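You operate a simulated robot arm through the tools that you are given. There is no shell and no other tool.

Carry out the task below with a simulated robot arm. There is one attempt and no reset: what you move stays moved.

Task
Clear the slide and zero the thickness gauge on its bare plate.
Fine: sheet into the green tray; slide in, foot down, press zero, then lift the lever again.

Only the result counts: the job must be done as asked and must still hold three seconds after the hand-in. Knocking over, shifting, dropping, spilling or breaking anything else fails it. Flat cloth is picked up by pressing the open fingertips on it (5 to 10 N) and closing them slowly along it; thin cloth reads only 2 to 8 mm in the jaws.

Robot
A 7-joint arm with a two-finger parallel gripper, fixed in place. Base frame: the origin is at the foot of the arm, x ahead of it, y to its left, z up; the work surface is at about z = 0. Lengths are in m, angles in degrees, forces in N, time in s.
With the tool pointing down near the work surface it reaches from about 0.24 to 0.62 m from the base axis. Its first joint turns from -66.0 to 66.0 degrees. Payload 2.6 kg.
Tool frame: the origin (TCP) lies between the finger pads and is the grasp point; the fingertips stand 0.03 m ahead of it; z points along the fingers, y is the line along which they close. The gripper opens to 0.094 m. The fingers are 0.028 m wide and 0.01 m thick; the gripper's body (0.05 by 0.096 m) begins 0.055 m behind the TCP.
Orientation is that of the tool frame in the base frame, as a unit quaternion [x, y, z, w]. With the fingers straight down and closing along the base's y, the tool's x points along the base's -x, its y along +y and its z along -z.

Tools
- The arm moves only by the tool drive_tool. Its argument "targets" is a list of rows, each a list of 3 entries, a list of its own where there are three numbers: the shift along the base's x, y, z in m, then the turn, a rotation vector about the base's x, y, z in degrees, then the closure in counts, from 0 (fully open) to 255 (shut). In form: [[[dx, dy, dz], [rx, ry, rz], jaw], ...]. A call has 1 to 20 rows; each row is the pose to reach, as a shift and turn from the pose commanded when the call began. A row lasts 0.2 s, in which the tool goes at most 0.05 m and 8.6 degrees; a call with a longer step from one row to the next is refused whole, and so is a gripper value outside its range. Where a pose cannot be reached the arm comes as near as it can. A force on the tool above 60 N (or 10 N above the force at the start of the call, whichever is more), or a blocked arm, ends the call early, and 0.2 s more pass. The fingers move at their own pace (about 0.072 m/s each) and stop on an object; they squeeze with about 27 N. The grip force told is the motor's: it shows also when the fingers shut on nothing. Time passes only in rows, and 0.2 s behind the last, so rows that repeat a pose let the fingers close. The reply holds the time, the measured pose of the TCP, the force on the tool along the base axes, the opening and the grip force, in the units named above and with some noise, with the torque about the TCP (base axes, N m) and any sound that the robot's microphone picked up.
- Cameras (640 x 400 px; columns grow to the right, rows downward): "scene" is fixed at [0.0212, 0.4344, 0.5809]; the picture's right is [-0.83, -0.56, 0.00], its down [-0.28, 0.42, -0.86] and it looks along [0.48, -0.72, -0.51] (base axes); focal length 267 px, centre (320, 200). "wrist" rides on the gripper at [0.076, 0.014, -0.102] in the tool frame; the picture's right is [-0.18, 0.98, 0.00], its down [-0.75, -0.14, -0.64] and it looks along [-0.63, -0.12, 0.77] (tool axes); focal length 243 px, centre (320, 200). There is no depth. A picture from a camera that has moved, and an enlarged one, comes with that camera's place and axes in the base frame and with its lens. The place of the scene camera against the robot may be out by one fixed shift of up to 0.025 m in any direction.
- get_image(camera): a new picture of that camera. The clock stands still meanwhile.
- zoom(camera, box): a new picture of the part [left, top, right, bottom] of that camera's present view, enlarged. The clock stands still meanwhile.
- close_job(): hands the job in; it is judged then, once.

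Places have to be worked out from the pictures, the camera data and where the tool is seen. Open the gripper and draw the arm clear of the work before you hand the job in, unless the task says otherwise.

The tools are called after "Call:" as a command line: name --argument value ..., lists and objects as JSON in quotes. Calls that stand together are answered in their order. drive_tool: Moves the arm, as the interface text tells. Its arguments: {"type":"object","properties":{"targets":{"type":"array","items":{"type":"array"}}},"required":["targets"]} The other tools are called the same way: get_image (camera) takes a picture; zoom (camera, box) takes an enlarged picture of a part of a camera's view; close_job () hands the job in.

At the start:

```text
clock: 0.0
tool_pos: [0.2574, -0.1443, 0.4593]
tcp_rot: [0.0, 1.0, 0.0, -0.001]
ft_force: [-0.5, -0.3, -0.6]
moment: [0.01, 0.0, 0.02]
width: 0.094
grasp_force: 0.1
```

scene: 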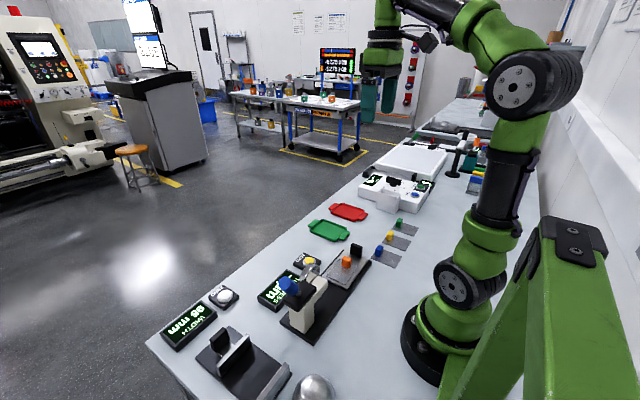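
wrist: 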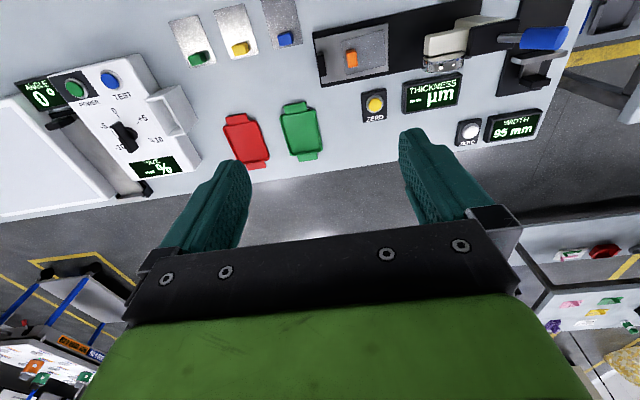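

I start by looking closely at the thickness gauge, its slide, the sheet and the trays from both cameras.

Call:
zoom --camera "scene" --box '[240, 180, 440, 350]'

Call:
zoom --camera "wrist" --box '[300, 0, 600, 180]'

Call:
zoom --camera "scene" --box '[270, 220, 380, 345]'

```text
2.35 times, centred on (340, 265) of scene
camera zoom: at [0.0212, 0.4344, 0.5809], right [-0.83, -0.56, 0.0], down [-0.28, 0.42, -0.86], along [0.48, -0.72, -0.51], focal length 628 px, centre (273, 47)
```

zoom: 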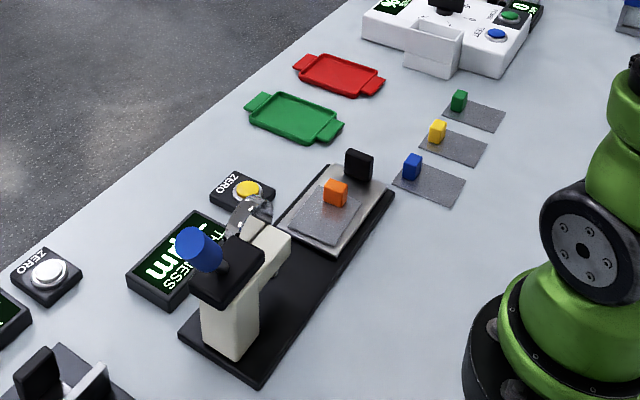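

```text
2.13 times, centred on (450, 90) of wrist
camera zoom: at [0.1815, -0.1297, 0.5607], right [0.18, 0.98, 0.0], down [0.75, -0.14, 0.64], along [0.63, -0.12, -0.77], focal length 518 px, centre (43, 435)
```

zoom: 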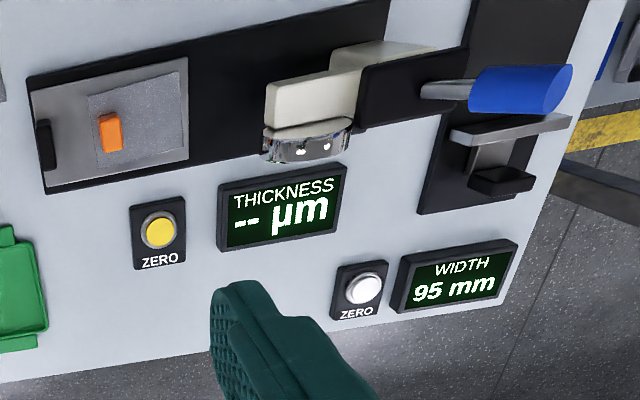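

```text
3.20 times, centred on (325, 282) of scene
camera zoom: at [0.0212, 0.4344, 0.5809], right [-0.83, -0.56, 0.0], down [-0.28, 0.42, -0.86], along [0.48, -0.72, -0.51], focal length 855 px, centre (304, -64)
```

zoom: 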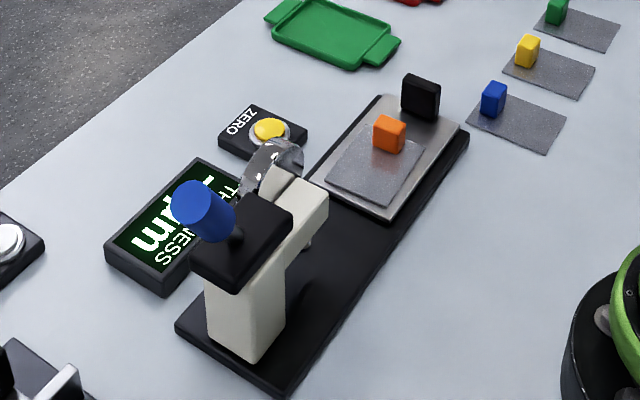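

The slide plate (with the orange-tabbed sheet) lies around (0.28, -0.09), and the head of the gauge with its blue lever handle is around (0.28, 0.16, 0.165). I move the tool along +y, staying high, to see the head, the foot and the lever better.

Call:
drive_tool --targets '[[[0, 0.04, 0], [0, 0, 0], 0], [[0, 0.08, 0], [0, 0, 0], 0], [[0, 0.12, 0], [0, 0, 0], 0], [[0, 0.16, 0], [0, 0, 0], 0], [[0, 0.18, 0], [0, 0, 0], 0], [[0, 0.18, 0], [0, 0, 0], 0]]'

Call:
get_image --camera "wrist"

Call:
get_image --camera "scene"

```text
clock: 1.4
tool_pos: [0.2572, 0.0384, 0.4561]
tcp_rot: [-0.001, 1.0, 0.0, 0.0]
ft_force: [0.2, 0.3, -0.7]
moment: [-0.03, -0.01, -0.04]
width: 0.0943
grasp_force: 0.0
```

```text
taken
camera wrist: at [0.1823, 0.0523, 0.5587], right [0.18, 0.98, 0.0], down [0.75, -0.14, 0.64], along [0.63, -0.12, -0.77], focal length 243 px, centre (320, 200)
```

wrist: 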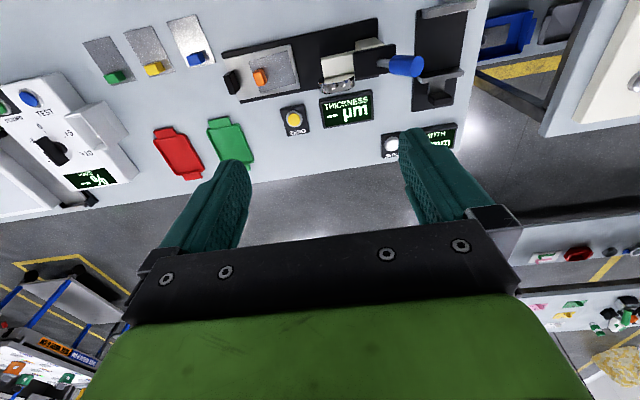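

```text
taken
```

scene: 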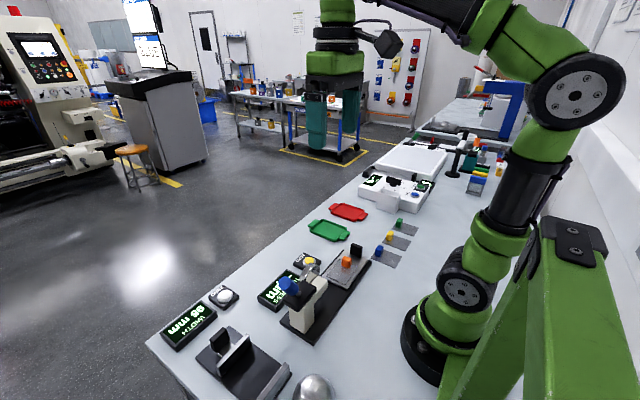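

Call:
zoom --camera "wrist" --box '[210, 10, 440, 154]'

Call:
zoom --camera "scene" --box '[260, 230, 380, 345]'

```text
2.78 times, centred on (325, 82) of wrist
camera zoom: at [0.1823, 0.0523, 0.5587], right [0.18, 0.98, 0.0], down [0.75, -0.14, 0.64], along [0.63, -0.12, -0.77], focal length 674 px, centre (306, 528)
```

zoom: 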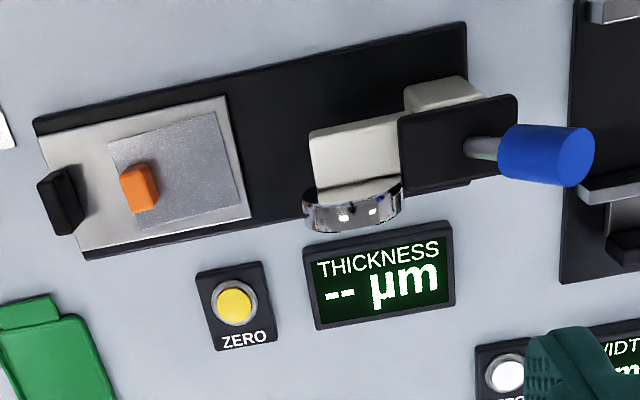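

```text
3.48 times, centred on (320, 288) of scene
camera zoom: at [0.0212, 0.4344, 0.5809], right [-0.83, -0.56, 0.0], down [-0.28, 0.42, -0.86], along [0.48, -0.72, -0.51], focal length 929 px, centre (320, -104)
```

zoom: 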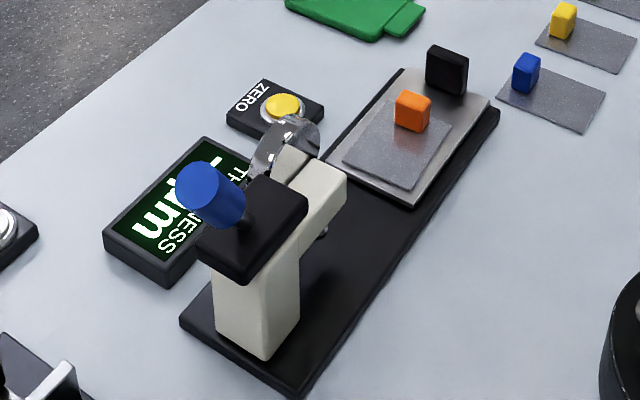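

The lever handle points up and toward +y at about 50° (up), its centre near (0.28, 0.157, 0.16); the yellow zero button is near (0.38, -0.045) and the orange tab on the sheet near (0.275, -0.09, 0.03). I go over the tab and come down to about 0.25 m for a closer look.

Call:
drive_tool --targets '[[[0.004, -0.04, 0], [0, 0, 0], 0], [[0.008, -0.08, 0], [0, 0, 0], 60], [[0.012, -0.12, 0], [0, 0, 0], 120], [[0.014, -0.128, -0.04], [0, 0, 0], 133], [[0.014, -0.128, -0.08], [0, 0, 0], 133], [[0.014, -0.128, -0.12], [0, 0, 0], 133], [[0.014, -0.128, -0.16], [0, 0, 0], 133], [[0.014, -0.128, -0.2], [0, 0, 0], 133], [[0.014, -0.128, -0.22], [0, 0, 0], 133], [[0.014, -0.128, -0.22], [0, 0, 0], 133]]'

Call:
get_image --camera "wrist"

Call:
get_image --camera "scene"

```text
clock: 3.6
tool_pos: [0.2725, -0.0941, 0.2375]
tcp_rot: [0.0, 1.0, 0.0, 0.0]
ft_force: [0.3, -0.9, -0.4]
moment: [0.01, 0.0, 0.01]
width: 0.0448
grasp_force: 0.2
```

```text
taken
camera wrist: at [0.196, -0.0798, 0.3395], right [0.18, 0.98, 0.0], down [0.75, -0.14, 0.64], along [0.63, -0.12, -0.77], focal length 243 px, centre (320, 200)
```

wrist: 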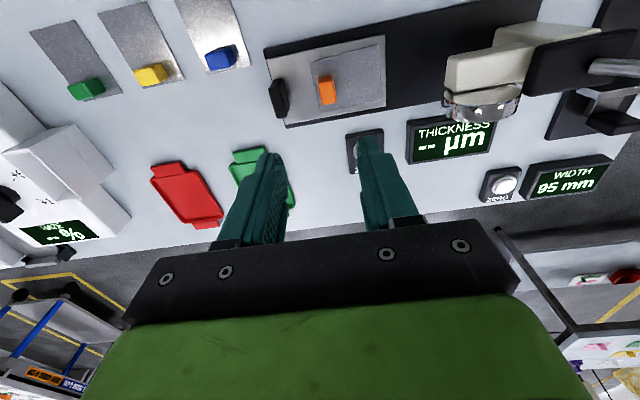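

```text
taken
```

scene: 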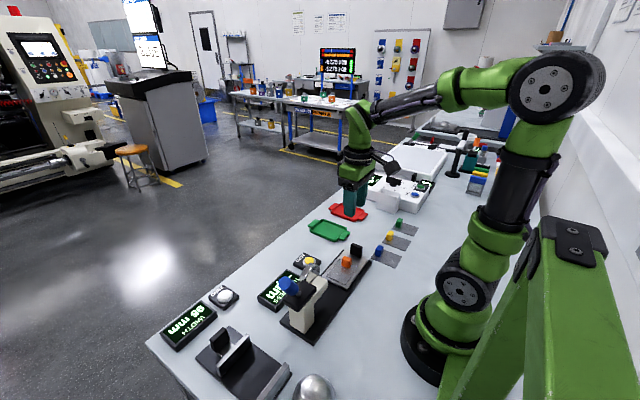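

Now I zoom on the slide from this closer viewpoint to fix the tab's place and size.

Call:
zoom --camera "wrist" --box '[250, 20, 410, 140]'

Call:
zoom --camera "wrist" --box '[420, 10, 640, 150]'

Call:
zoom --camera "scene" --box '[320, 230, 400, 290]'

```text
3.33 times, centred on (330, 80) of wrist
camera zoom: at [0.196, -0.0798, 0.3395], right [0.18, 0.98, 0.0], down [0.75, -0.14, 0.64], along [0.63, -0.12, -0.77], focal length 809 px, centre (287, 600)
```

zoom: 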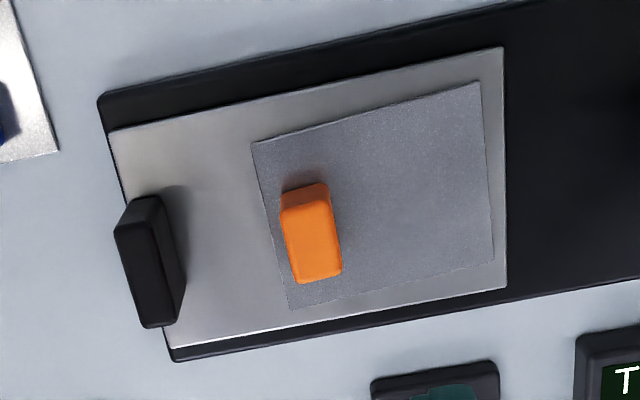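

```text
2.86 times, centred on (530, 80) of wrist
camera zoom: at [0.196, -0.0798, 0.3395], right [0.18, 0.98, 0.0], down [0.75, -0.14, 0.64], along [0.63, -0.12, -0.77], focal length 693 px, centre (-280, 543)
```

zoom: 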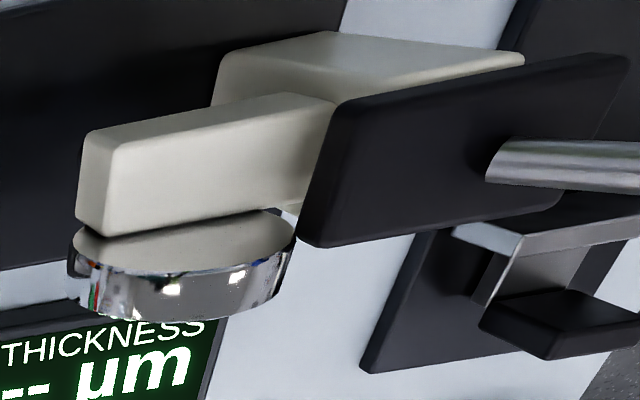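

```text
6.67 times, centred on (360, 260) of scene
camera zoom: at [0.0212, 0.4344, 0.5809], right [-0.83, -0.56, 0.0], down [-0.28, 0.42, -0.86], along [0.48, -0.72, -0.51], focal length 1780 px, centre (53, -200)
```

zoom: 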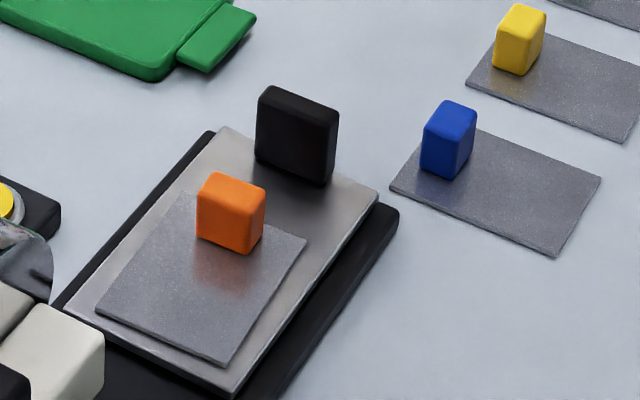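

The tab is about 17 mm (y) × 27 mm (x), top centre near (0.283, -0.088); the sheet is about 60 × 80 mm. Before picking, I look at the green tray to decide on the placing orientation.

Call:
zoom --camera "scene" --box '[295, 195, 375, 250]'

Call:
drive_tool --targets '[[[0.02, -0.03, 0.03], [0, 0, 0], 133], [[0.04, -0.07, 0.05], [0, 0, 0], 133], [[0.05, -0.1, 0.08], [0, 0, 0], 133], [[0.05, -0.1, 0.12], [0, 0, 0], 133], [[0.05, -0.1, 0.12], [0, 0, 0], 133]]'

Call:
get_image --camera "wrist"

```text
7.27 times, centred on (335, 222) of scene
camera zoom: at [0.0212, 0.4344, 0.5809], right [-0.83, -0.56, 0.0], down [-0.28, 0.42, -0.86], along [0.48, -0.72, -0.51], focal length 1942 px, centre (211, 36)
```

zoom: 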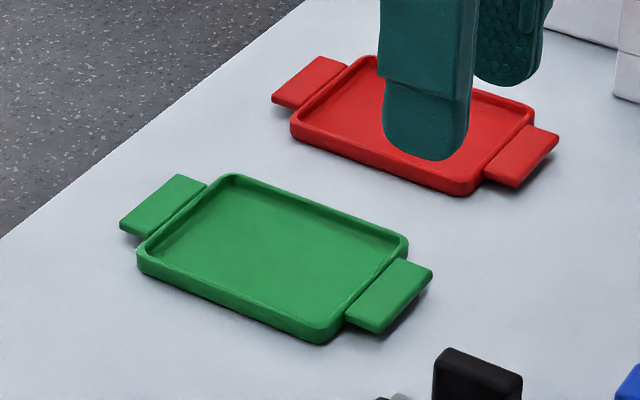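

```text
clock: 4.8
tool_pos: [0.3231, -0.1951, 0.3549]
tcp_rot: [0.0, 1.0, 0.0, 0.0]
ft_force: [-0.7, 0.6, 0.7]
moment: [-0.01, -0.01, 0.01]
width: 0.0448
grasp_force: 0.0
```

```text
taken
camera wrist: at [0.2469, -0.18, 0.4564], right [0.18, 0.98, 0.0], down [0.75, -0.14, 0.64], along [0.63, -0.12, -0.77], focal length 243 px, centre (320, 200)
```

wrist: 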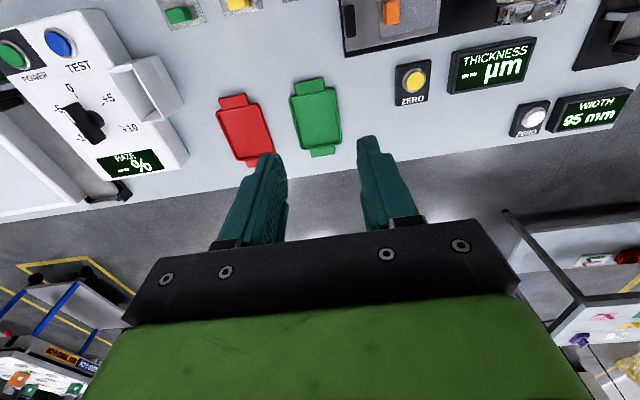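

Call:
zoom --camera "wrist" --box '[270, 65, 360, 165]'

Call:
zoom --camera "wrist" --box '[380, 10, 560, 125]'

```text
4.00 times, centred on (315, 115) of wrist
camera zoom: at [0.2469, -0.18, 0.4564], right [0.18, 0.98, 0.0], down [0.75, -0.14, 0.64], along [0.63, -0.12, -0.77], focal length 970 px, centre (340, 540)
```

zoom: 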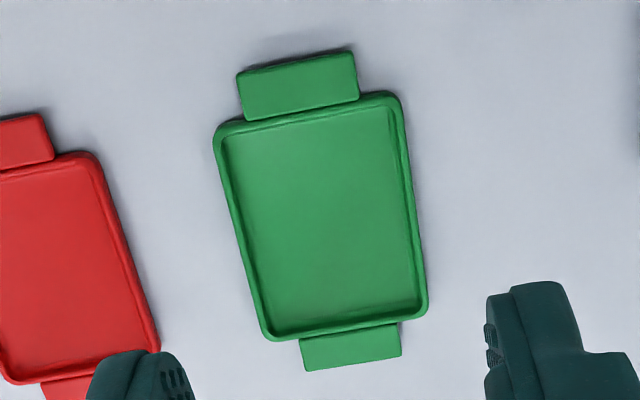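

```text
3.48 times, centred on (470, 68) of wrist
camera zoom: at [0.2469, -0.18, 0.4564], right [0.18, 0.98, 0.0], down [0.75, -0.14, 0.64], along [0.63, -0.12, -0.77], focal length 844 px, centre (-202, 661)
```

zoom: 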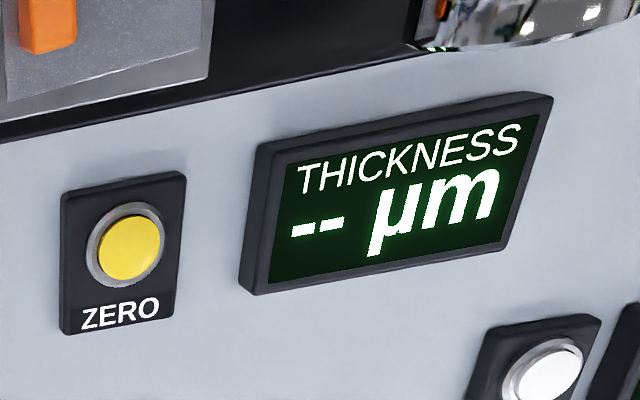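

The green tray is axis-aligned, roughly x 0.370–0.474, y −0.26 to −0.18, so the 60×80 mm sheet must be turned 90° to lie inside it. The sheet sits about 2.7° counter-clockwise on the plate; I go above the tab with that small yaw, down to z ≈ 0.12, to check alignment.

Call:
drive_tool --targets '[[[-0.01, 0.03, -0.02], [0, 0, 1], 133], [[-0.02, 0.06, -0.05], [0, 0, 2], 133], [[-0.035, 0.095, -0.08], [0, 0, 2.7], 133], [[-0.04, 0.107, -0.12], [0, 0, 2.7], 133], [[-0.04, 0.107, -0.16], [0, 0, 2.7], 133], [[-0.04, 0.107, -0.2], [0, 0, 2.7], 133], [[-0.04, 0.107, -0.235], [0, 0, 2.7], 133], [[-0.04, 0.107, -0.235], [0, 0, 2.7], 133]]'

Call:
get_image --camera "wrist"

Call:
zoom --camera "scene" --box '[280, 200, 420, 310]'

```text
clock: 6.6
tool_pos: [0.2829, -0.0845, 0.1199]
tcp_rot: [-0.023, 1.0, 0.0, 0.0]
ft_force: [-0.1, -0.3, 0.2]
moment: [-0.01, 0.0, 0.01]
width: 0.0449
grasp_force: 0.1
```

```text
taken
camera wrist: at [0.2061, -0.0746, 0.2213], right [0.14, 0.99, 0.0], down [0.76, -0.11, 0.64], along [0.64, -0.09, -0.77], focal length 243 px, centre (320, 200)
```

wrist: 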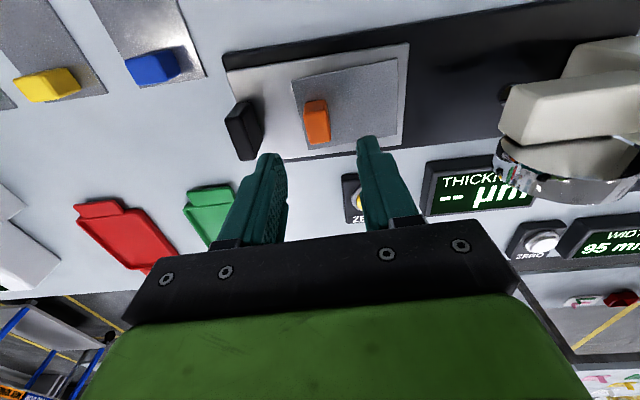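

```text
3.64 times, centred on (350, 255) of scene
camera zoom: at [0.0213, 0.4344, 0.5809], right [-0.83, -0.56, 0.0], down [-0.28, 0.42, -0.86], along [0.48, -0.72, -0.51], focal length 971 px, centre (211, 0)
```

zoom: 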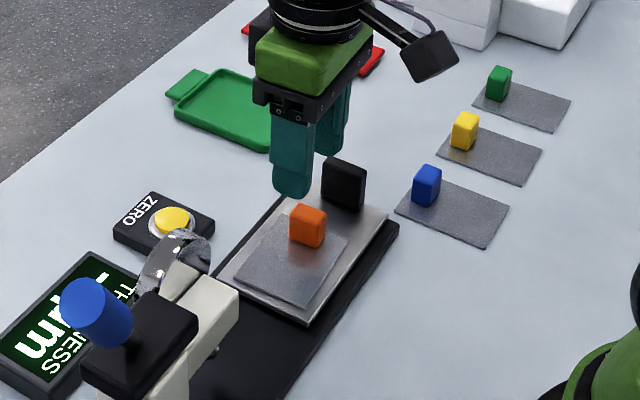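

Call:
zoom --camera "wrist" --box '[220, 50, 420, 175]'

```text
3.20 times, centred on (320, 112) of wrist
camera zoom: at [0.2061, -0.0746, 0.2213], right [0.14, 0.99, 0.0], down [0.76, -0.11, 0.64], along [0.64, -0.09, -0.77], focal length 776 px, centre (320, 480)
```

zoom: 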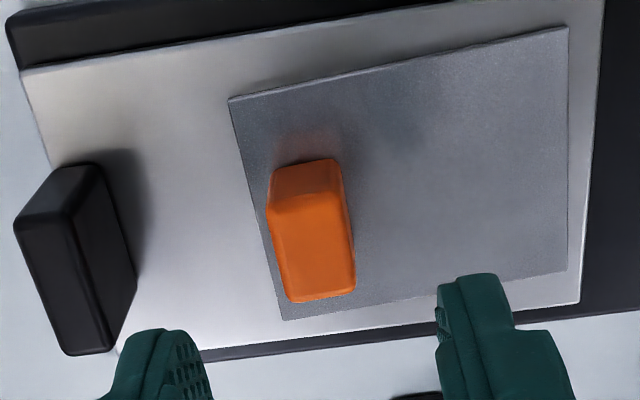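

The tab lies about 3 mm toward +x and 3 mm toward −y of the tool axis, its top at z ≈ 0.034. I correct and lower so the fingertips reach z ≈ 0.022, beside the tab and clear of the plate.

Call:
drive_tool --targets '[[[0.002, -0.003, -0.01], [0, 0, 0], 133], [[0.002, -0.003, -0.03], [0, 0, 0], 133], [[0.002, -0.003, -0.05], [0, 0, 0], 133], [[0.002, -0.003, -0.06], [0, 0, 0], 133], [[0.002, -0.003, -0.068], [0, 0, 0], 133], [[0.002, -0.003, -0.068], [0, 0, 0], 133]]'

Call:
get_image --camera "wrist"

Call:
zoom --camera "scene" --box '[310, 210, 410, 300]'

```text
clock: 8.0
tool_pos: [0.2834, -0.0871, 0.0537]
tcp_rot: [-0.023, 1.0, 0.0, 0.0]
ft_force: [0.3, 0.1, 0.9]
moment: [-0.03, 0.03, -0.02]
width: 0.0449
grasp_force: 0.1
```

```text
taken
camera wrist: at [0.2065, -0.0766, 0.1557], right [0.14, 0.99, 0.0], down [0.76, -0.11, 0.64], along [0.64, -0.09, -0.77], focal length 243 px, centre (320, 200)
```

wrist: 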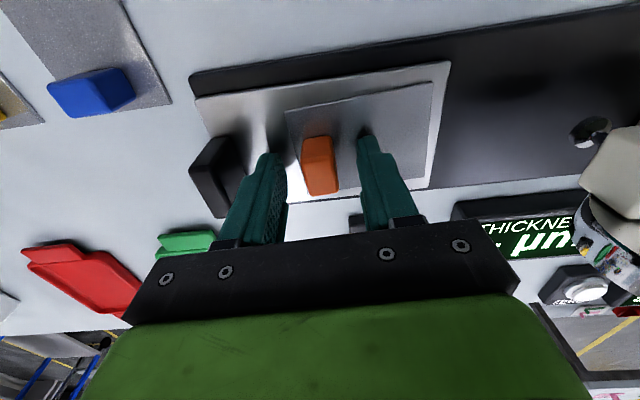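

```text
4.44 times, centred on (360, 255) of scene
camera zoom: at [0.0213, 0.4344, 0.5809], right [-0.83, -0.56, 0.0], down [-0.28, 0.42, -0.86], along [0.48, -0.72, -0.51], focal length 1187 px, centre (142, -44)
```

zoom: 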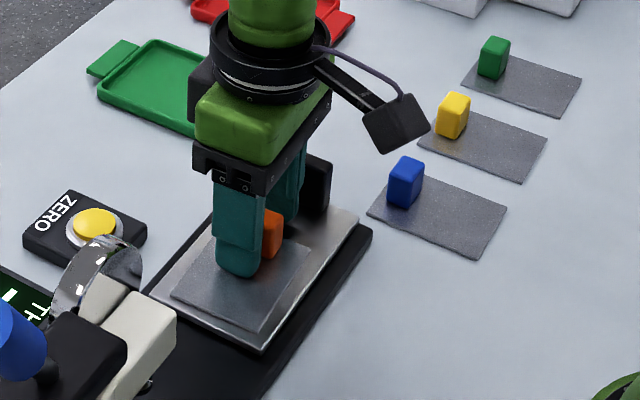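

The tab is between the fingers with nothing touched. I close on it step by step.

Call:
drive_tool --targets '[[[0, 0, 0], [0, 0, 0], 160], [[0, 0, 0], [0, 0, 0], 185], [[0, 0, 0], [0, 0, 0], 200], [[0, 0, 0], [0, 0, 0], 215], [[0, 0, 0], [0, 0, 0], 235], [[0, 0, 0], [0, 0, 0], 255], [[0, 0, 0], [0, 0, 0], 255], [[0, 0, 0], [0, 0, 0], 255]]'

Call:
get_image --camera "wrist"

```text
clock: 9.8
tool_pos: [0.2844, -0.087, 0.0539]
tcp_rot: [-0.023, 1.0, 0.0, 0.0]
ft_force: [-0.1, 1.2, 0.6]
moment: [-0.01, 0.01, 0.0]
width: 0.017
grasp_force: 26.8
```

```text
taken
camera wrist: at [0.2065, -0.0766, 0.1559], right [0.14, 0.99, 0.0], down [0.76, -0.11, 0.64], along [0.64, -0.09, -0.77], focal length 243 px, centre (320, 200)
```

wrist: 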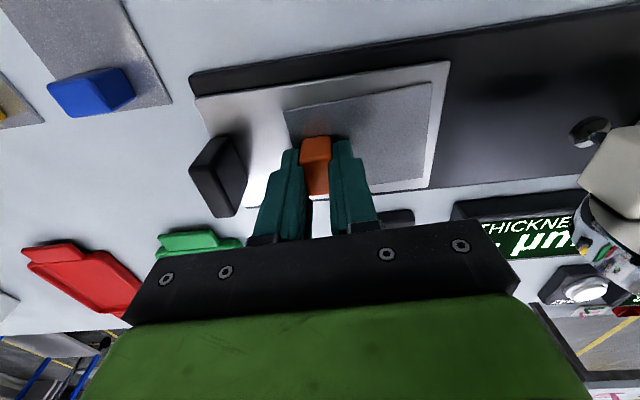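

The tab is held at 17 mm with 26.8 N. I lift straight up 6 cm and check that the sheet comes along.

Call:
drive_tool --targets '[[[0, 0, 0.005], [0, 0, 0], 255], [[0, 0, 0.015], [0, 0, 0], 255], [[0, 0, 0.03], [0, 0, 0], 255], [[0, 0, 0.05], [0, 0, 0], 255], [[0, 0, 0.07], [0, 0, 0], 255], [[0, 0, 0.08], [0, 0, 0], 255], [[0, 0, 0.08], [0, 0, 0], 255]]'

Call:
get_image --camera "wrist"

Call:
zoom --camera "scene" --box '[290, 190, 410, 290]'

```text
clock: 11.4
tool_pos: [0.2846, -0.0871, 0.1365]
tcp_rot: [-0.024, 1.0, 0.001, 0.0]
ft_force: [0.4, -0.9, 0.3]
moment: [-0.02, 0.0, 0.04]
width: 0.0164
grasp_force: 26.9
```

```text
taken
camera wrist: at [0.207, -0.0771, 0.2381], right [0.14, 0.99, 0.0], down [0.76, -0.11, 0.64], along [0.64, -0.09, -0.77], focal length 243 px, centre (320, 200)
```

wrist: 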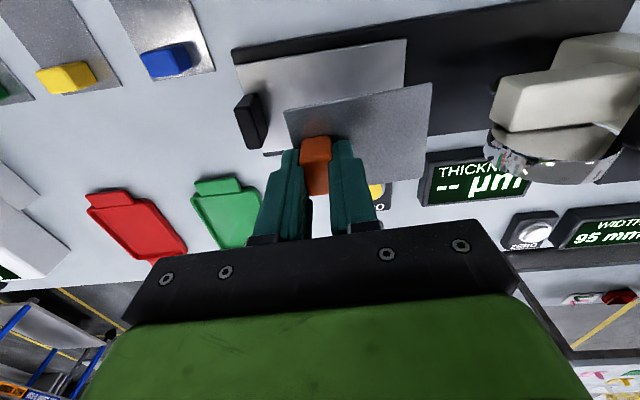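

```text
4.00 times, centred on (350, 240) of scene
camera zoom: at [0.0212, 0.4344, 0.5809], right [-0.83, -0.56, 0.0], down [-0.28, 0.42, -0.86], along [0.48, -0.72, -0.51], focal length 1068 px, centre (200, 40)
```

zoom: 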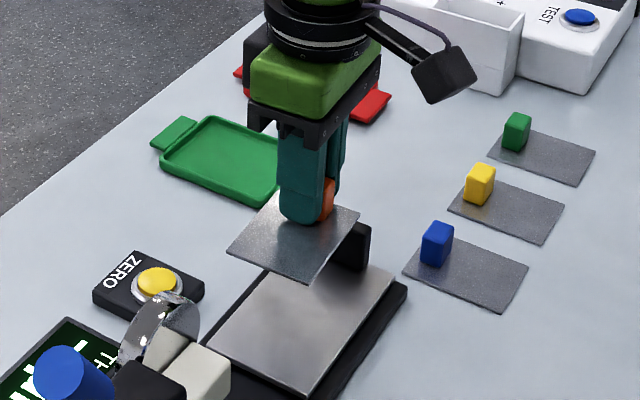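

The sheet is lifted level and the plate is bare. In the tool frame the sheet's centre is about 25 mm to the tool's +y. I carry it to the green tray, turning +87.3° on the way so its long side lies along x, keeping height.

Call:
drive_tool --targets '[[[0.01, -0.008, 0.01], [0, 0, 5], 255], [[0.024, -0.02, 0.02], [0, 0, 13], 255], [[0.038, -0.032, 0.02], [0, 0, 21], 255], [[0.052, -0.043, 0.02], [0, 0, 29], 255], [[0.066, -0.055, 0.02], [0, 0, 37], 255], [[0.08, -0.066, 0.02], [0, 0, 45], 255], [[0.094, -0.078, 0.02], [0, 0, 53], 255], [[0.108, -0.09, 0.02], [0, 0, 61], 255], [[0.122, -0.101, 0.02], [0, 0, 69], 255], [[0.136, -0.113, 0.02], [0, 0, 77], 255], [[0.15, -0.125, 0.02], [0, 0, 83], 255], [[0.159, -0.132, 0.02], [0, 0, 87.3], 255], [[0.163, -0.135, 0.02], [0, 0, 87.3], 255], [[0.163, -0.135, 0.02], [0, 0, 87.3], 255]]'

Call:
get_image --camera "wrist"

Call:
zoom --camera "scene" --box '[270, 170, 410, 280]'

```text
clock: 14.4
tool_pos: [0.4477, -0.2225, 0.1558]
tcp_rot: [-0.707, 0.707, 0.0, 0.0]
ft_force: [-0.2, 0.2, -0.9]
moment: [-0.01, -0.01, 0.0]
width: 0.0167
grasp_force: 27.0
```

```text
taken
camera wrist: at [0.4327, -0.2989, 0.2579], right [-0.98, 0.18, 0.0], down [0.14, 0.75, 0.64], along [0.12, 0.63, -0.77], focal length 243 px, centre (320, 200)
```

wrist: 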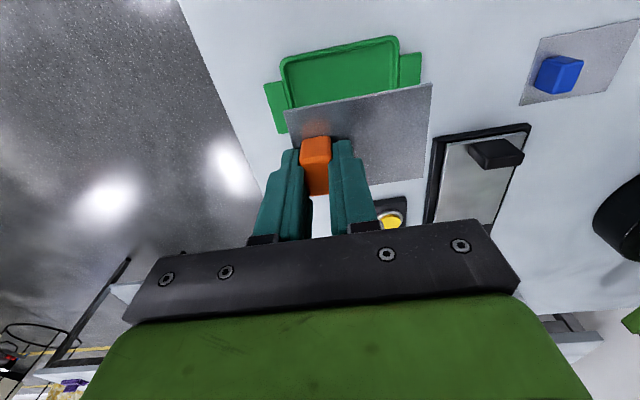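

```text
3.64 times, centred on (340, 225) of scene
camera zoom: at [0.0213, 0.4344, 0.5809], right [-0.83, -0.56, 0.0], down [-0.28, 0.42, -0.86], along [0.48, -0.72, -0.51], focal length 971 px, centre (247, 109)
```

zoom: 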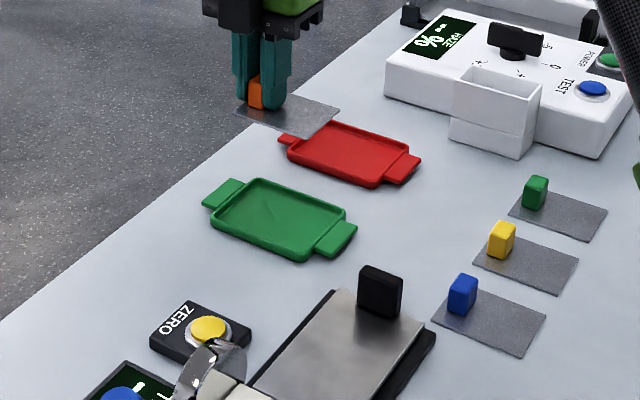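

The sheet is level over the tray, yaw right at 90°. The tray's near rim reads y ≈ −0.262 and x ≈ 0.372–0.475, matching my target; I lower to about 4 cm above the tray and check again.

Call:
drive_tool --targets '[[[0, 0, -0.02], [0, 0, 0], 255], [[0, 0, -0.04], [0, 0, 0], 255], [[0, 0, -0.06], [0, 0, 0], 255], [[0, 0, -0.07], [0, 0, 0], 255], [[0, 0, -0.07], [0, 0, 0], 255]]'

Call:
zoom --camera "wrist" --box '[230, 20, 470, 200]'

Call:
zoom --camera "scene" --box '[290, 180, 390, 260]'

```text
clock: 15.6
tool_pos: [0.4475, -0.2227, 0.0838]
tcp_rot: [0.707, -0.707, 0.0, -0.001]
ft_force: [-0.3, -0.6, -0.3]
moment: [0.0, -0.01, -0.04]
width: 0.0166
grasp_force: 26.9
```

```text
2.22 times, centred on (350, 110) of wrist
camera zoom: at [0.4322, -0.2987, 0.1865], right [-0.98, 0.18, 0.0], down [0.14, 0.75, 0.64], along [0.12, 0.63, -0.77], focal length 539 px, centre (253, 400)
```

zoom: 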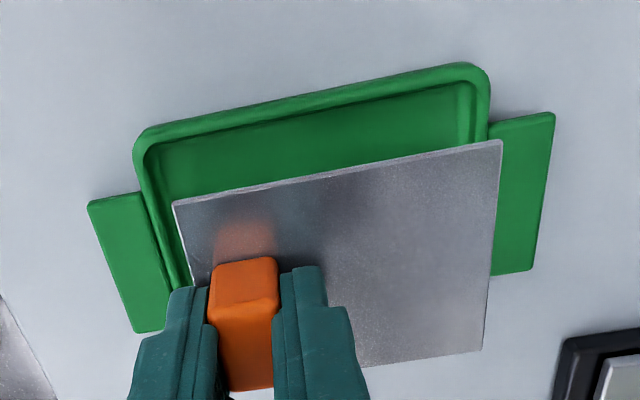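

```text
5.00 times, centred on (340, 220) of scene
camera zoom: at [0.0213, 0.4344, 0.5809], right [-0.83, -0.56, 0.0], down [-0.28, 0.42, -0.86], along [0.48, -0.72, -0.51], focal length 1335 px, centre (220, 100)
```

zoom: 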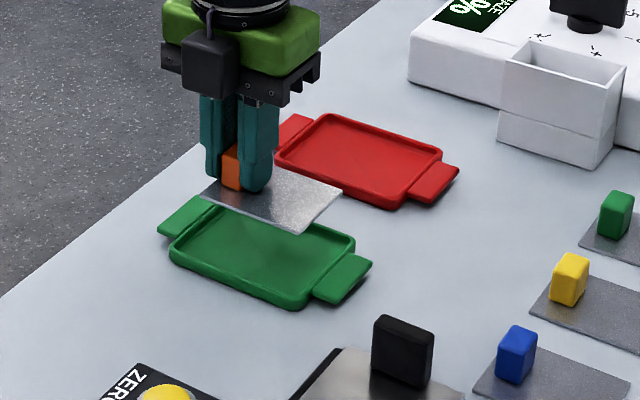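

Sheet centre ≈ (0.421, −0.223) versus tray centre ≈ (0.423, −0.222), so it fits with about 5 mm to spare. I shift 2 mm in +x and lower to just above the tray floor.

Call:
drive_tool --targets '[[[0.002, 0.0005, -0.01], [0, 0, 0], 255], [[0.002, 0.0005, -0.02], [0, 0, 0], 255], [[0.002, 0.0005, -0.028], [0, 0, 0], 255], [[0.002, 0.0005, -0.034], [0, 0, 0], 255], [[0.002, 0.0005, -0.037], [0, 0, 0], 255], [[0.002, 0.0005, -0.037], [0, 0, 0], 255]]'

Call:
zoom --camera "wrist" --box '[230, 20, 470, 200]'

Call:
zoom --camera "scene" --box '[290, 190, 370, 250]'

```text
clock: 17.0
tool_pos: [0.4494, -0.222, 0.0486]
tcp_rot: [-0.707, 0.708, 0.0, 0.0]
ft_force: [-0.1, 0.4, 0.6]
moment: [0.02, 0.0, -0.02]
width: 0.0167
grasp_force: 27.2
```

```text
2.22 times, centred on (350, 110) of wrist
camera zoom: at [0.4346, -0.2986, 0.1504], right [-0.98, 0.18, 0.0], down [0.14, 0.75, 0.64], along [0.12, 0.63, -0.77], focal length 539 px, centre (253, 400)
```

zoom: 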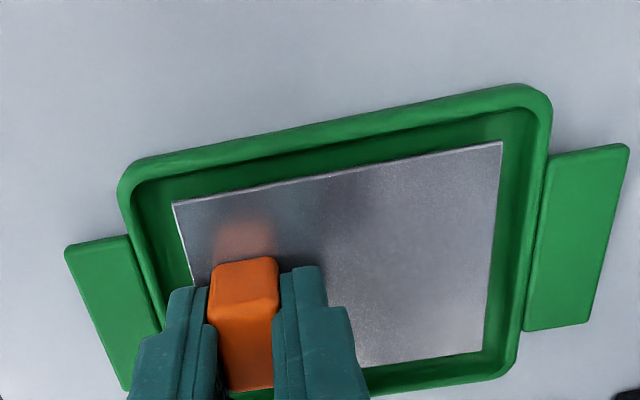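

```text
6.67 times, centred on (330, 220) of scene
camera zoom: at [0.0213, 0.4344, 0.5809], right [-0.83, -0.56, 0.0], down [-0.28, 0.42, -0.86], along [0.48, -0.72, -0.51], focal length 1780 px, centre (253, 67)
```

zoom: 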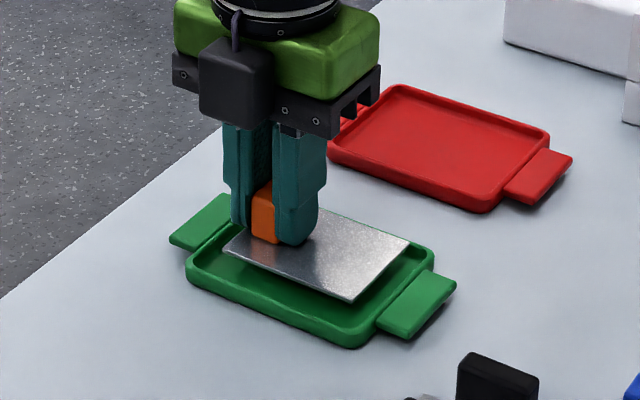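

The sheet is well framed by the tray rim, roughly a centimetre above the floor. I lower in 1.5 mm steps, watching for contact.

Call:
drive_tool --targets '[[[0, 0, -0.0015], [0, 0, 0], 255], [[0, 0, -0.003], [0, 0, 0], 255], [[0, 0, -0.0045], [0, 0, 0], 255], [[0, 0, -0.006], [0, 0, 0], 255], [[0, 0, -0.006], [0, 0, 0], 255]]'

Call:
zoom --camera "scene" --box '[290, 190, 370, 250]'

```text
clock: 18.2
tool_pos: [0.4485, -0.2233, 0.0444]
tcp_rot: [-0.707, 0.707, -0.001, 0.0]
ft_force: [0.4, 0.5, -0.4]
moment: [0.0, 0.0, 0.01]
width: 0.0169
grasp_force: 26.8
```

```text
6.67 times, centred on (330, 220) of scene
camera zoom: at [0.0213, 0.4344, 0.5809], right [-0.83, -0.56, 0.0], down [-0.28, 0.42, -0.86], along [0.48, -0.72, -0.51], focal length 1780 px, centre (253, 67)
```

zoom: 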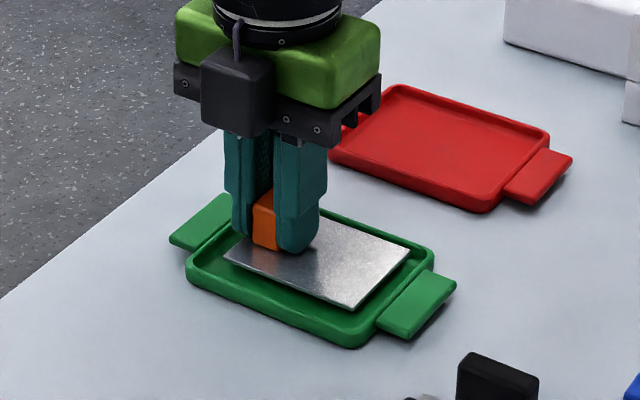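

No contact yet; the sheet is still a few millimetres off the floor. I continue down in 1 mm steps.

Call:
drive_tool --targets '[[[0, 0, -0.001], [0, 0, 0], 255], [[0, 0, -0.002], [0, 0, 0], 255], [[0, 0, -0.003], [0, 0, 0], 255], [[0, 0, -0.003], [0, 0, 0], 255]]'

Call:
zoom --camera "scene" --box '[290, 190, 370, 250]'

```text
clock: 19.2
tool_pos: [0.4486, -0.2221, 0.0387]
tcp_rot: [-0.706, 0.708, 0.0, 0.0]
ft_force: [0.4, -0.6, 0.0]
moment: [0.0, 0.01, 0.02]
width: 0.0169
grasp_force: 26.9
```

```text
6.67 times, centred on (330, 220) of scene
camera zoom: at [0.0212, 0.4344, 0.5809], right [-0.83, -0.56, 0.0], down [-0.28, 0.42, -0.86], along [0.48, -0.72, -0.51], focal length 1780 px, centre (253, 67)
```

zoom: 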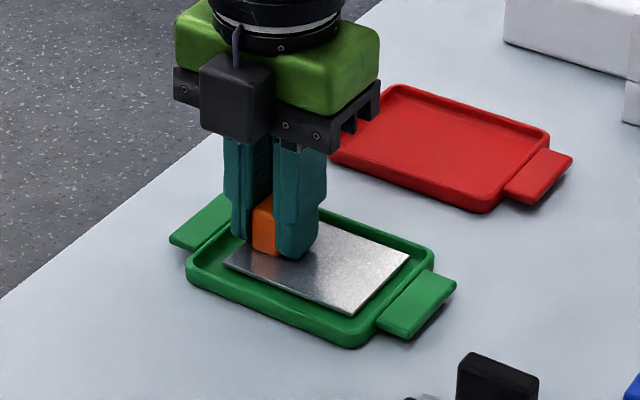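

Call:
drive_tool --targets '[[[0, 0, -0.001], [0, 0, 0], 255], [[0, 0, -0.002], [0, 0, 0], 255], [[0, 0, -0.002], [0, 0, 0], 255]]'

Call:
zoom --camera "scene" --box '[290, 190, 370, 250]'

```text
clock: 20.0
tool_pos: [0.4507, -0.2237, 0.0379]
tcp_rot: [0.707, -0.707, 0.0, -0.001]
ft_force: [0.3, 1.2, 4.5]
moment: [0.07, 0.04, -0.05]
width: 0.0165
grasp_force: 26.8
```

```text
6.67 times, centred on (330, 220) of scene
camera zoom: at [0.0212, 0.4344, 0.5809], right [-0.83, -0.56, 0.0], down [-0.28, 0.42, -0.86], along [0.48, -0.72, -0.51], focal length 1780 px, centre (253, 67)
```

zoom: 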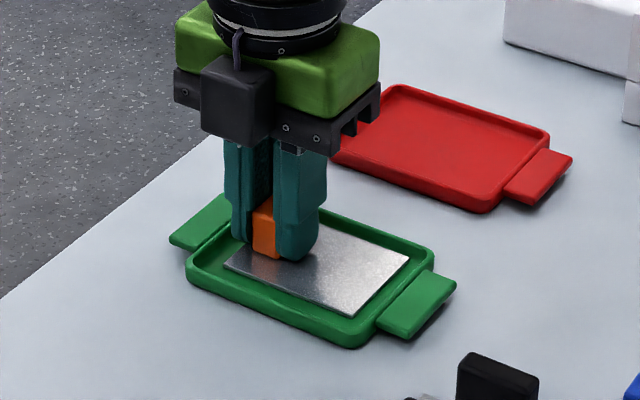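

Contact at about 4.5 N: the sheet is on the tray floor. The outer finger is close to the tray's far wall, so I raise 1.5 mm, shift the sheet 3.5 mm toward −x for finger clearance, and set it down again.

Call:
drive_tool --targets '[[[0, 0, 0.001], [0, 0, 0], 255], [[0, 0, 0.002], [0, 0, 0], 255], [[-0.0015, 0, 0.0025], [0, 0, 0], 255], [[-0.0035, 0.0005, 0.0025], [0, 0, 0], 255], [[-0.0035, 0.0005, 0.0012], [0, 0, 0], 255], [[-0.0035, 0.0005, 0.0], [0, 0, 0], 255], [[-0.0035, 0.0005, 0.0], [0, 0, 0], 255]]'

Call:
zoom --camera "wrist" --box '[230, 20, 470, 200]'

Call:
zoom --camera "scene" --box '[300, 200, 360, 245]'

```text
clock: 21.6
tool_pos: [0.4454, -0.2224, 0.0385]
tcp_rot: [0.707, -0.707, 0.0, 0.001]
ft_force: [-0.8, 0.7, 5.2]
moment: [0.05, 0.1, 0.02]
width: 0.017
grasp_force: 27.1
```

```text
2.22 times, centred on (350, 110) of wrist
camera zoom: at [0.4309, -0.2979, 0.1397], right [-0.98, 0.18, 0.0], down [0.14, 0.75, 0.64], along [0.12, 0.63, -0.77], focal length 539 px, centre (253, 400)
```

zoom: 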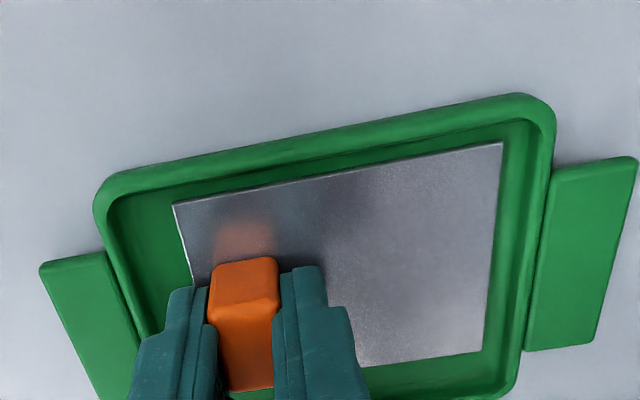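

```text
8.89 times, centred on (330, 222) of scene
camera zoom: at [0.0212, 0.4344, 0.5809], right [-0.83, -0.56, 0.0], down [-0.28, 0.42, -0.86], along [0.48, -0.72, -0.51], focal length 2374 px, centre (231, 0)
```

zoom: 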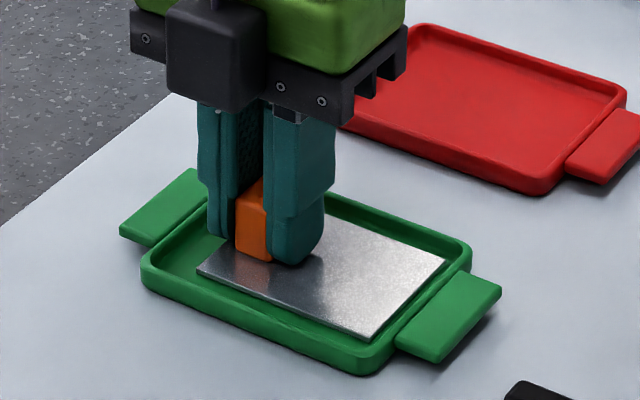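

The sheet lies inside the rim with clearance all round and finger room toward the far wall. I open the fingers just a few millimetres, then rise straight up.

Call:
drive_tool --targets '[[[0, 0, 0.0005], [0, 0, 0], 205], [[0, 0, 0.0005], [0, 0, 0], 198], [[0, 0, 0.0005], [0, 0, 0], 195], [[0, 0, 0.0005], [0, 0, 0], 195], [[0, 0, 0.004], [0, 0, 0], 195], [[0, 0, 0.01], [0, 0, 0], 195], [[0, 0, 0.02], [0, 0, 0], 185], [[0, 0, 0.04], [0, 0, 0], 160], [[0, 0, 0.07], [0, 0, 0], 133], [[0, 0, 0.1], [0, 0, 0], 133], [[0, 0, 0.1], [0, 0, 0], 133]]'

Call:
get_image --camera "wrist"

Call:
zoom --camera "scene" --box '[290, 190, 370, 250]'

```text
clock: 24.0
tool_pos: [0.4473, -0.2216, 0.1375]
tcp_rot: [-0.707, 0.707, 0.0, 0.0]
ft_force: [1.1, 0.4, -0.6]
moment: [-0.03, -0.02, -0.05]
width: 0.045
grasp_force: 0.0
```

```text
taken
camera wrist: at [0.4332, -0.2981, 0.2393], right [-0.98, 0.18, 0.0], down [0.14, 0.75, 0.64], along [0.12, 0.63, -0.77], focal length 243 px, centre (320, 200)
```

wrist: 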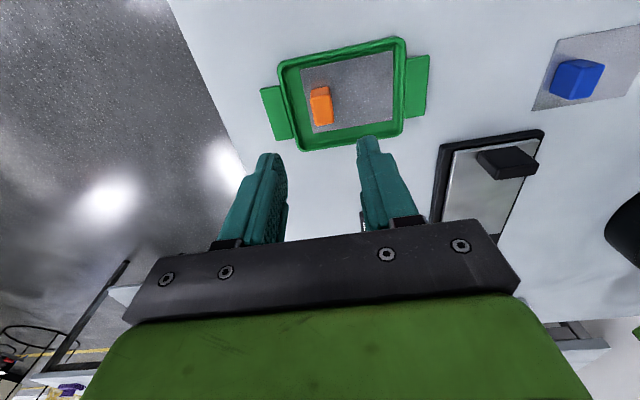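

```text
6.67 times, centred on (330, 220) of scene
camera zoom: at [0.0212, 0.4344, 0.5809], right [-0.83, -0.56, 0.0], down [-0.28, 0.42, -0.86], along [0.48, -0.72, -0.51], focal length 1780 px, centre (253, 67)
```

zoom: 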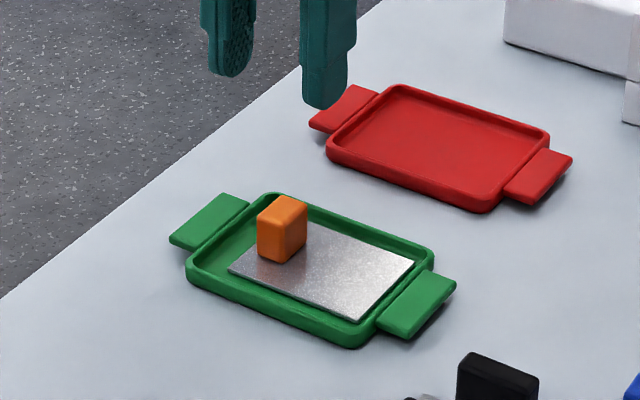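

The sheet rests in the green tray and the tray has not moved. Next the slide: its black knob is at about x 0.264–0.298, y −0.153 to −0.141, top z ≈ 0.047. I close the fingers and come down behind it (−y side) at y ≈ −0.19.

Call:
drive_tool --targets '[[[-0.03, 0.006, 0], [0, 0, 0], 160], [[-0.065, 0.013, 0], [0, 0, 0], 200], [[-0.1, 0.02, 0], [0, 0, 0], 255], [[-0.135, 0.027, 0], [0, 0, 0], 255], [[-0.16, 0.032, 0], [0, 0, 0], 255], [[-0.166, 0.032, -0.02], [0, 0, 0], 255], [[-0.166, 0.032, -0.04], [0, 0, 0], 255], [[-0.166, 0.032, -0.06], [0, 0, 0], 255], [[-0.166, 0.032, -0.06], [0, 0, 0], 255]]'

Call:
get_image --camera "wrist"

Call:
zoom --camera "scene" --box '[310, 190, 430, 290]'

```text
clock: 26.0
tool_pos: [0.2803, -0.1888, 0.0783]
tcp_rot: [0.707, -0.707, 0.0, 0.0]
ft_force: [0.1, -0.4, 0.5]
moment: [0.01, 0.04, -0.03]
width: 0.0
grasp_force: 26.9
```

```text
taken
camera wrist: at [0.2658, -0.2656, 0.1805], right [-0.98, 0.18, 0.0], down [0.14, 0.75, 0.64], along [0.12, 0.63, -0.77], focal length 243 px, centre (320, 200)
```

wrist: 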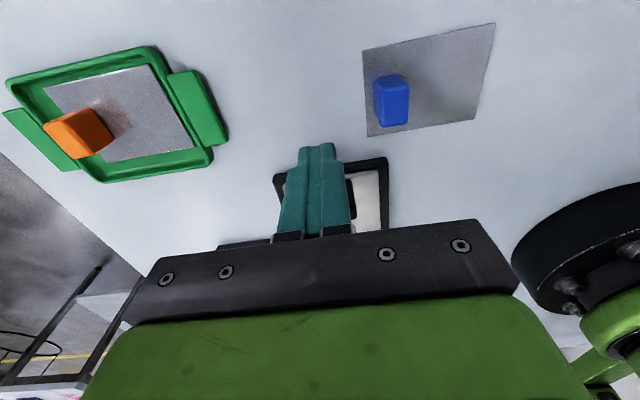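

```text
4.00 times, centred on (370, 240) of scene
camera zoom: at [0.0212, 0.4344, 0.5809], right [-0.83, -0.56, 0.0], down [-0.28, 0.42, -0.86], along [0.48, -0.72, -0.51], focal length 1068 px, centre (120, 40)
```

zoom: 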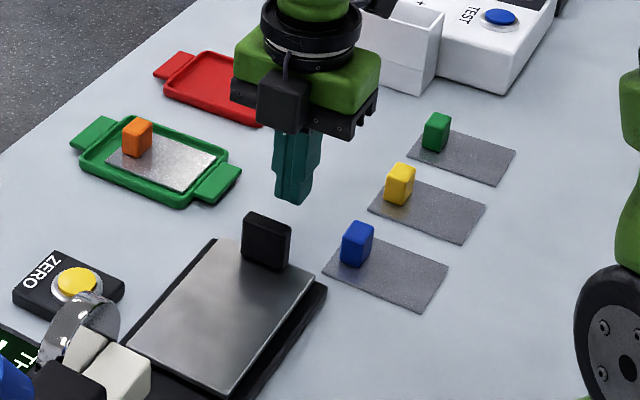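

The closed fingers are behind the knob with about 2 cm clearance. I lower to TCP z ≈ 0.058 and make contact slowly.

Call:
drive_tool --targets '[[[0.001, 0, -0.01], [0, 0, 0], 255], [[0.001, 0, -0.02], [0, 0, 0], 255], [[0.001, 0.005, -0.02], [0, 0, 0], 255], [[0.001, 0.01, -0.02], [0, 0, 0], 255], [[0.001, 0.015, -0.02], [0, 0, 0], 255], [[0.001, 0.02, -0.02], [0, 0, 0], 255], [[0.001, 0.023, -0.02], [0, 0, 0], 255], [[0.001, 0.026, -0.02], [0, 0, 0], 255], [[0.001, 0.026, -0.02], [0, 0, 0], 255]]'

Call:
zoom --camera "scene" --box '[260, 200, 400, 310]'

```text
clock: 28.0
tool_pos: [0.2809, -0.1638, 0.0575]
tcp_rot: [-0.707, 0.708, 0.0, 0.0]
ft_force: [2.1, -0.9, -0.6]
moment: [0.0, 0.01, -0.04]
width: 0.0
grasp_force: 27.0
```

```text
3.64 times, centred on (330, 255) of scene
camera zoom: at [0.0212, 0.4344, 0.5809], right [-0.83, -0.56, 0.0], down [-0.28, 0.42, -0.86], along [0.48, -0.72, -0.51], focal length 971 px, centre (284, 0)
```

zoom: 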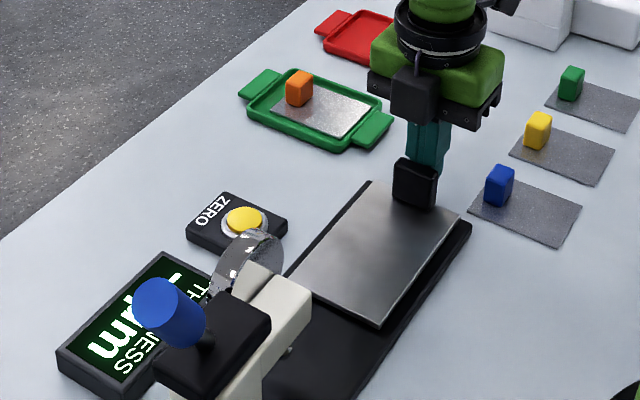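

No contact yet, or just at the knob. I push on by 2 cm in small rows and watch the slide.

Call:
drive_tool --targets '[[[0, 0.004, 0], [0, 0, 0], 255], [[0, 0.008, 0], [0, 0, 0], 255], [[0, 0.012, 0], [0, 0, 0], 255], [[0, 0.016, 0], [0, 0, 0], 255], [[0, 0.02, 0], [0, 0, 0], 255]]'

Call:
zoom --camera "scene" --box '[260, 200, 400, 310]'

```text
clock: 29.2
tool_pos: [0.2817, -0.1437, 0.0578]
tcp_rot: [-0.707, 0.707, 0.0, 0.0]
ft_force: [0.5, -1.0, -0.1]
moment: [-0.05, 0.02, -0.03]
width: 0.0001
grasp_force: 27.4
```

```text
3.64 times, centred on (330, 255) of scene
camera zoom: at [0.0213, 0.4344, 0.5809], right [-0.83, -0.56, 0.0], down [-0.28, 0.42, -0.86], along [0.48, -0.72, -0.51], focal length 971 px, centre (284, 0)
```

zoom: 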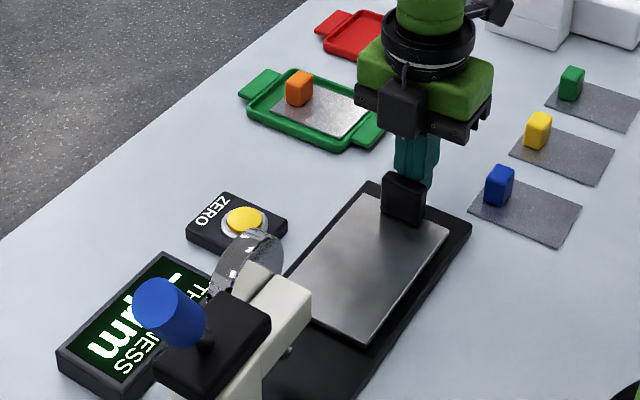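

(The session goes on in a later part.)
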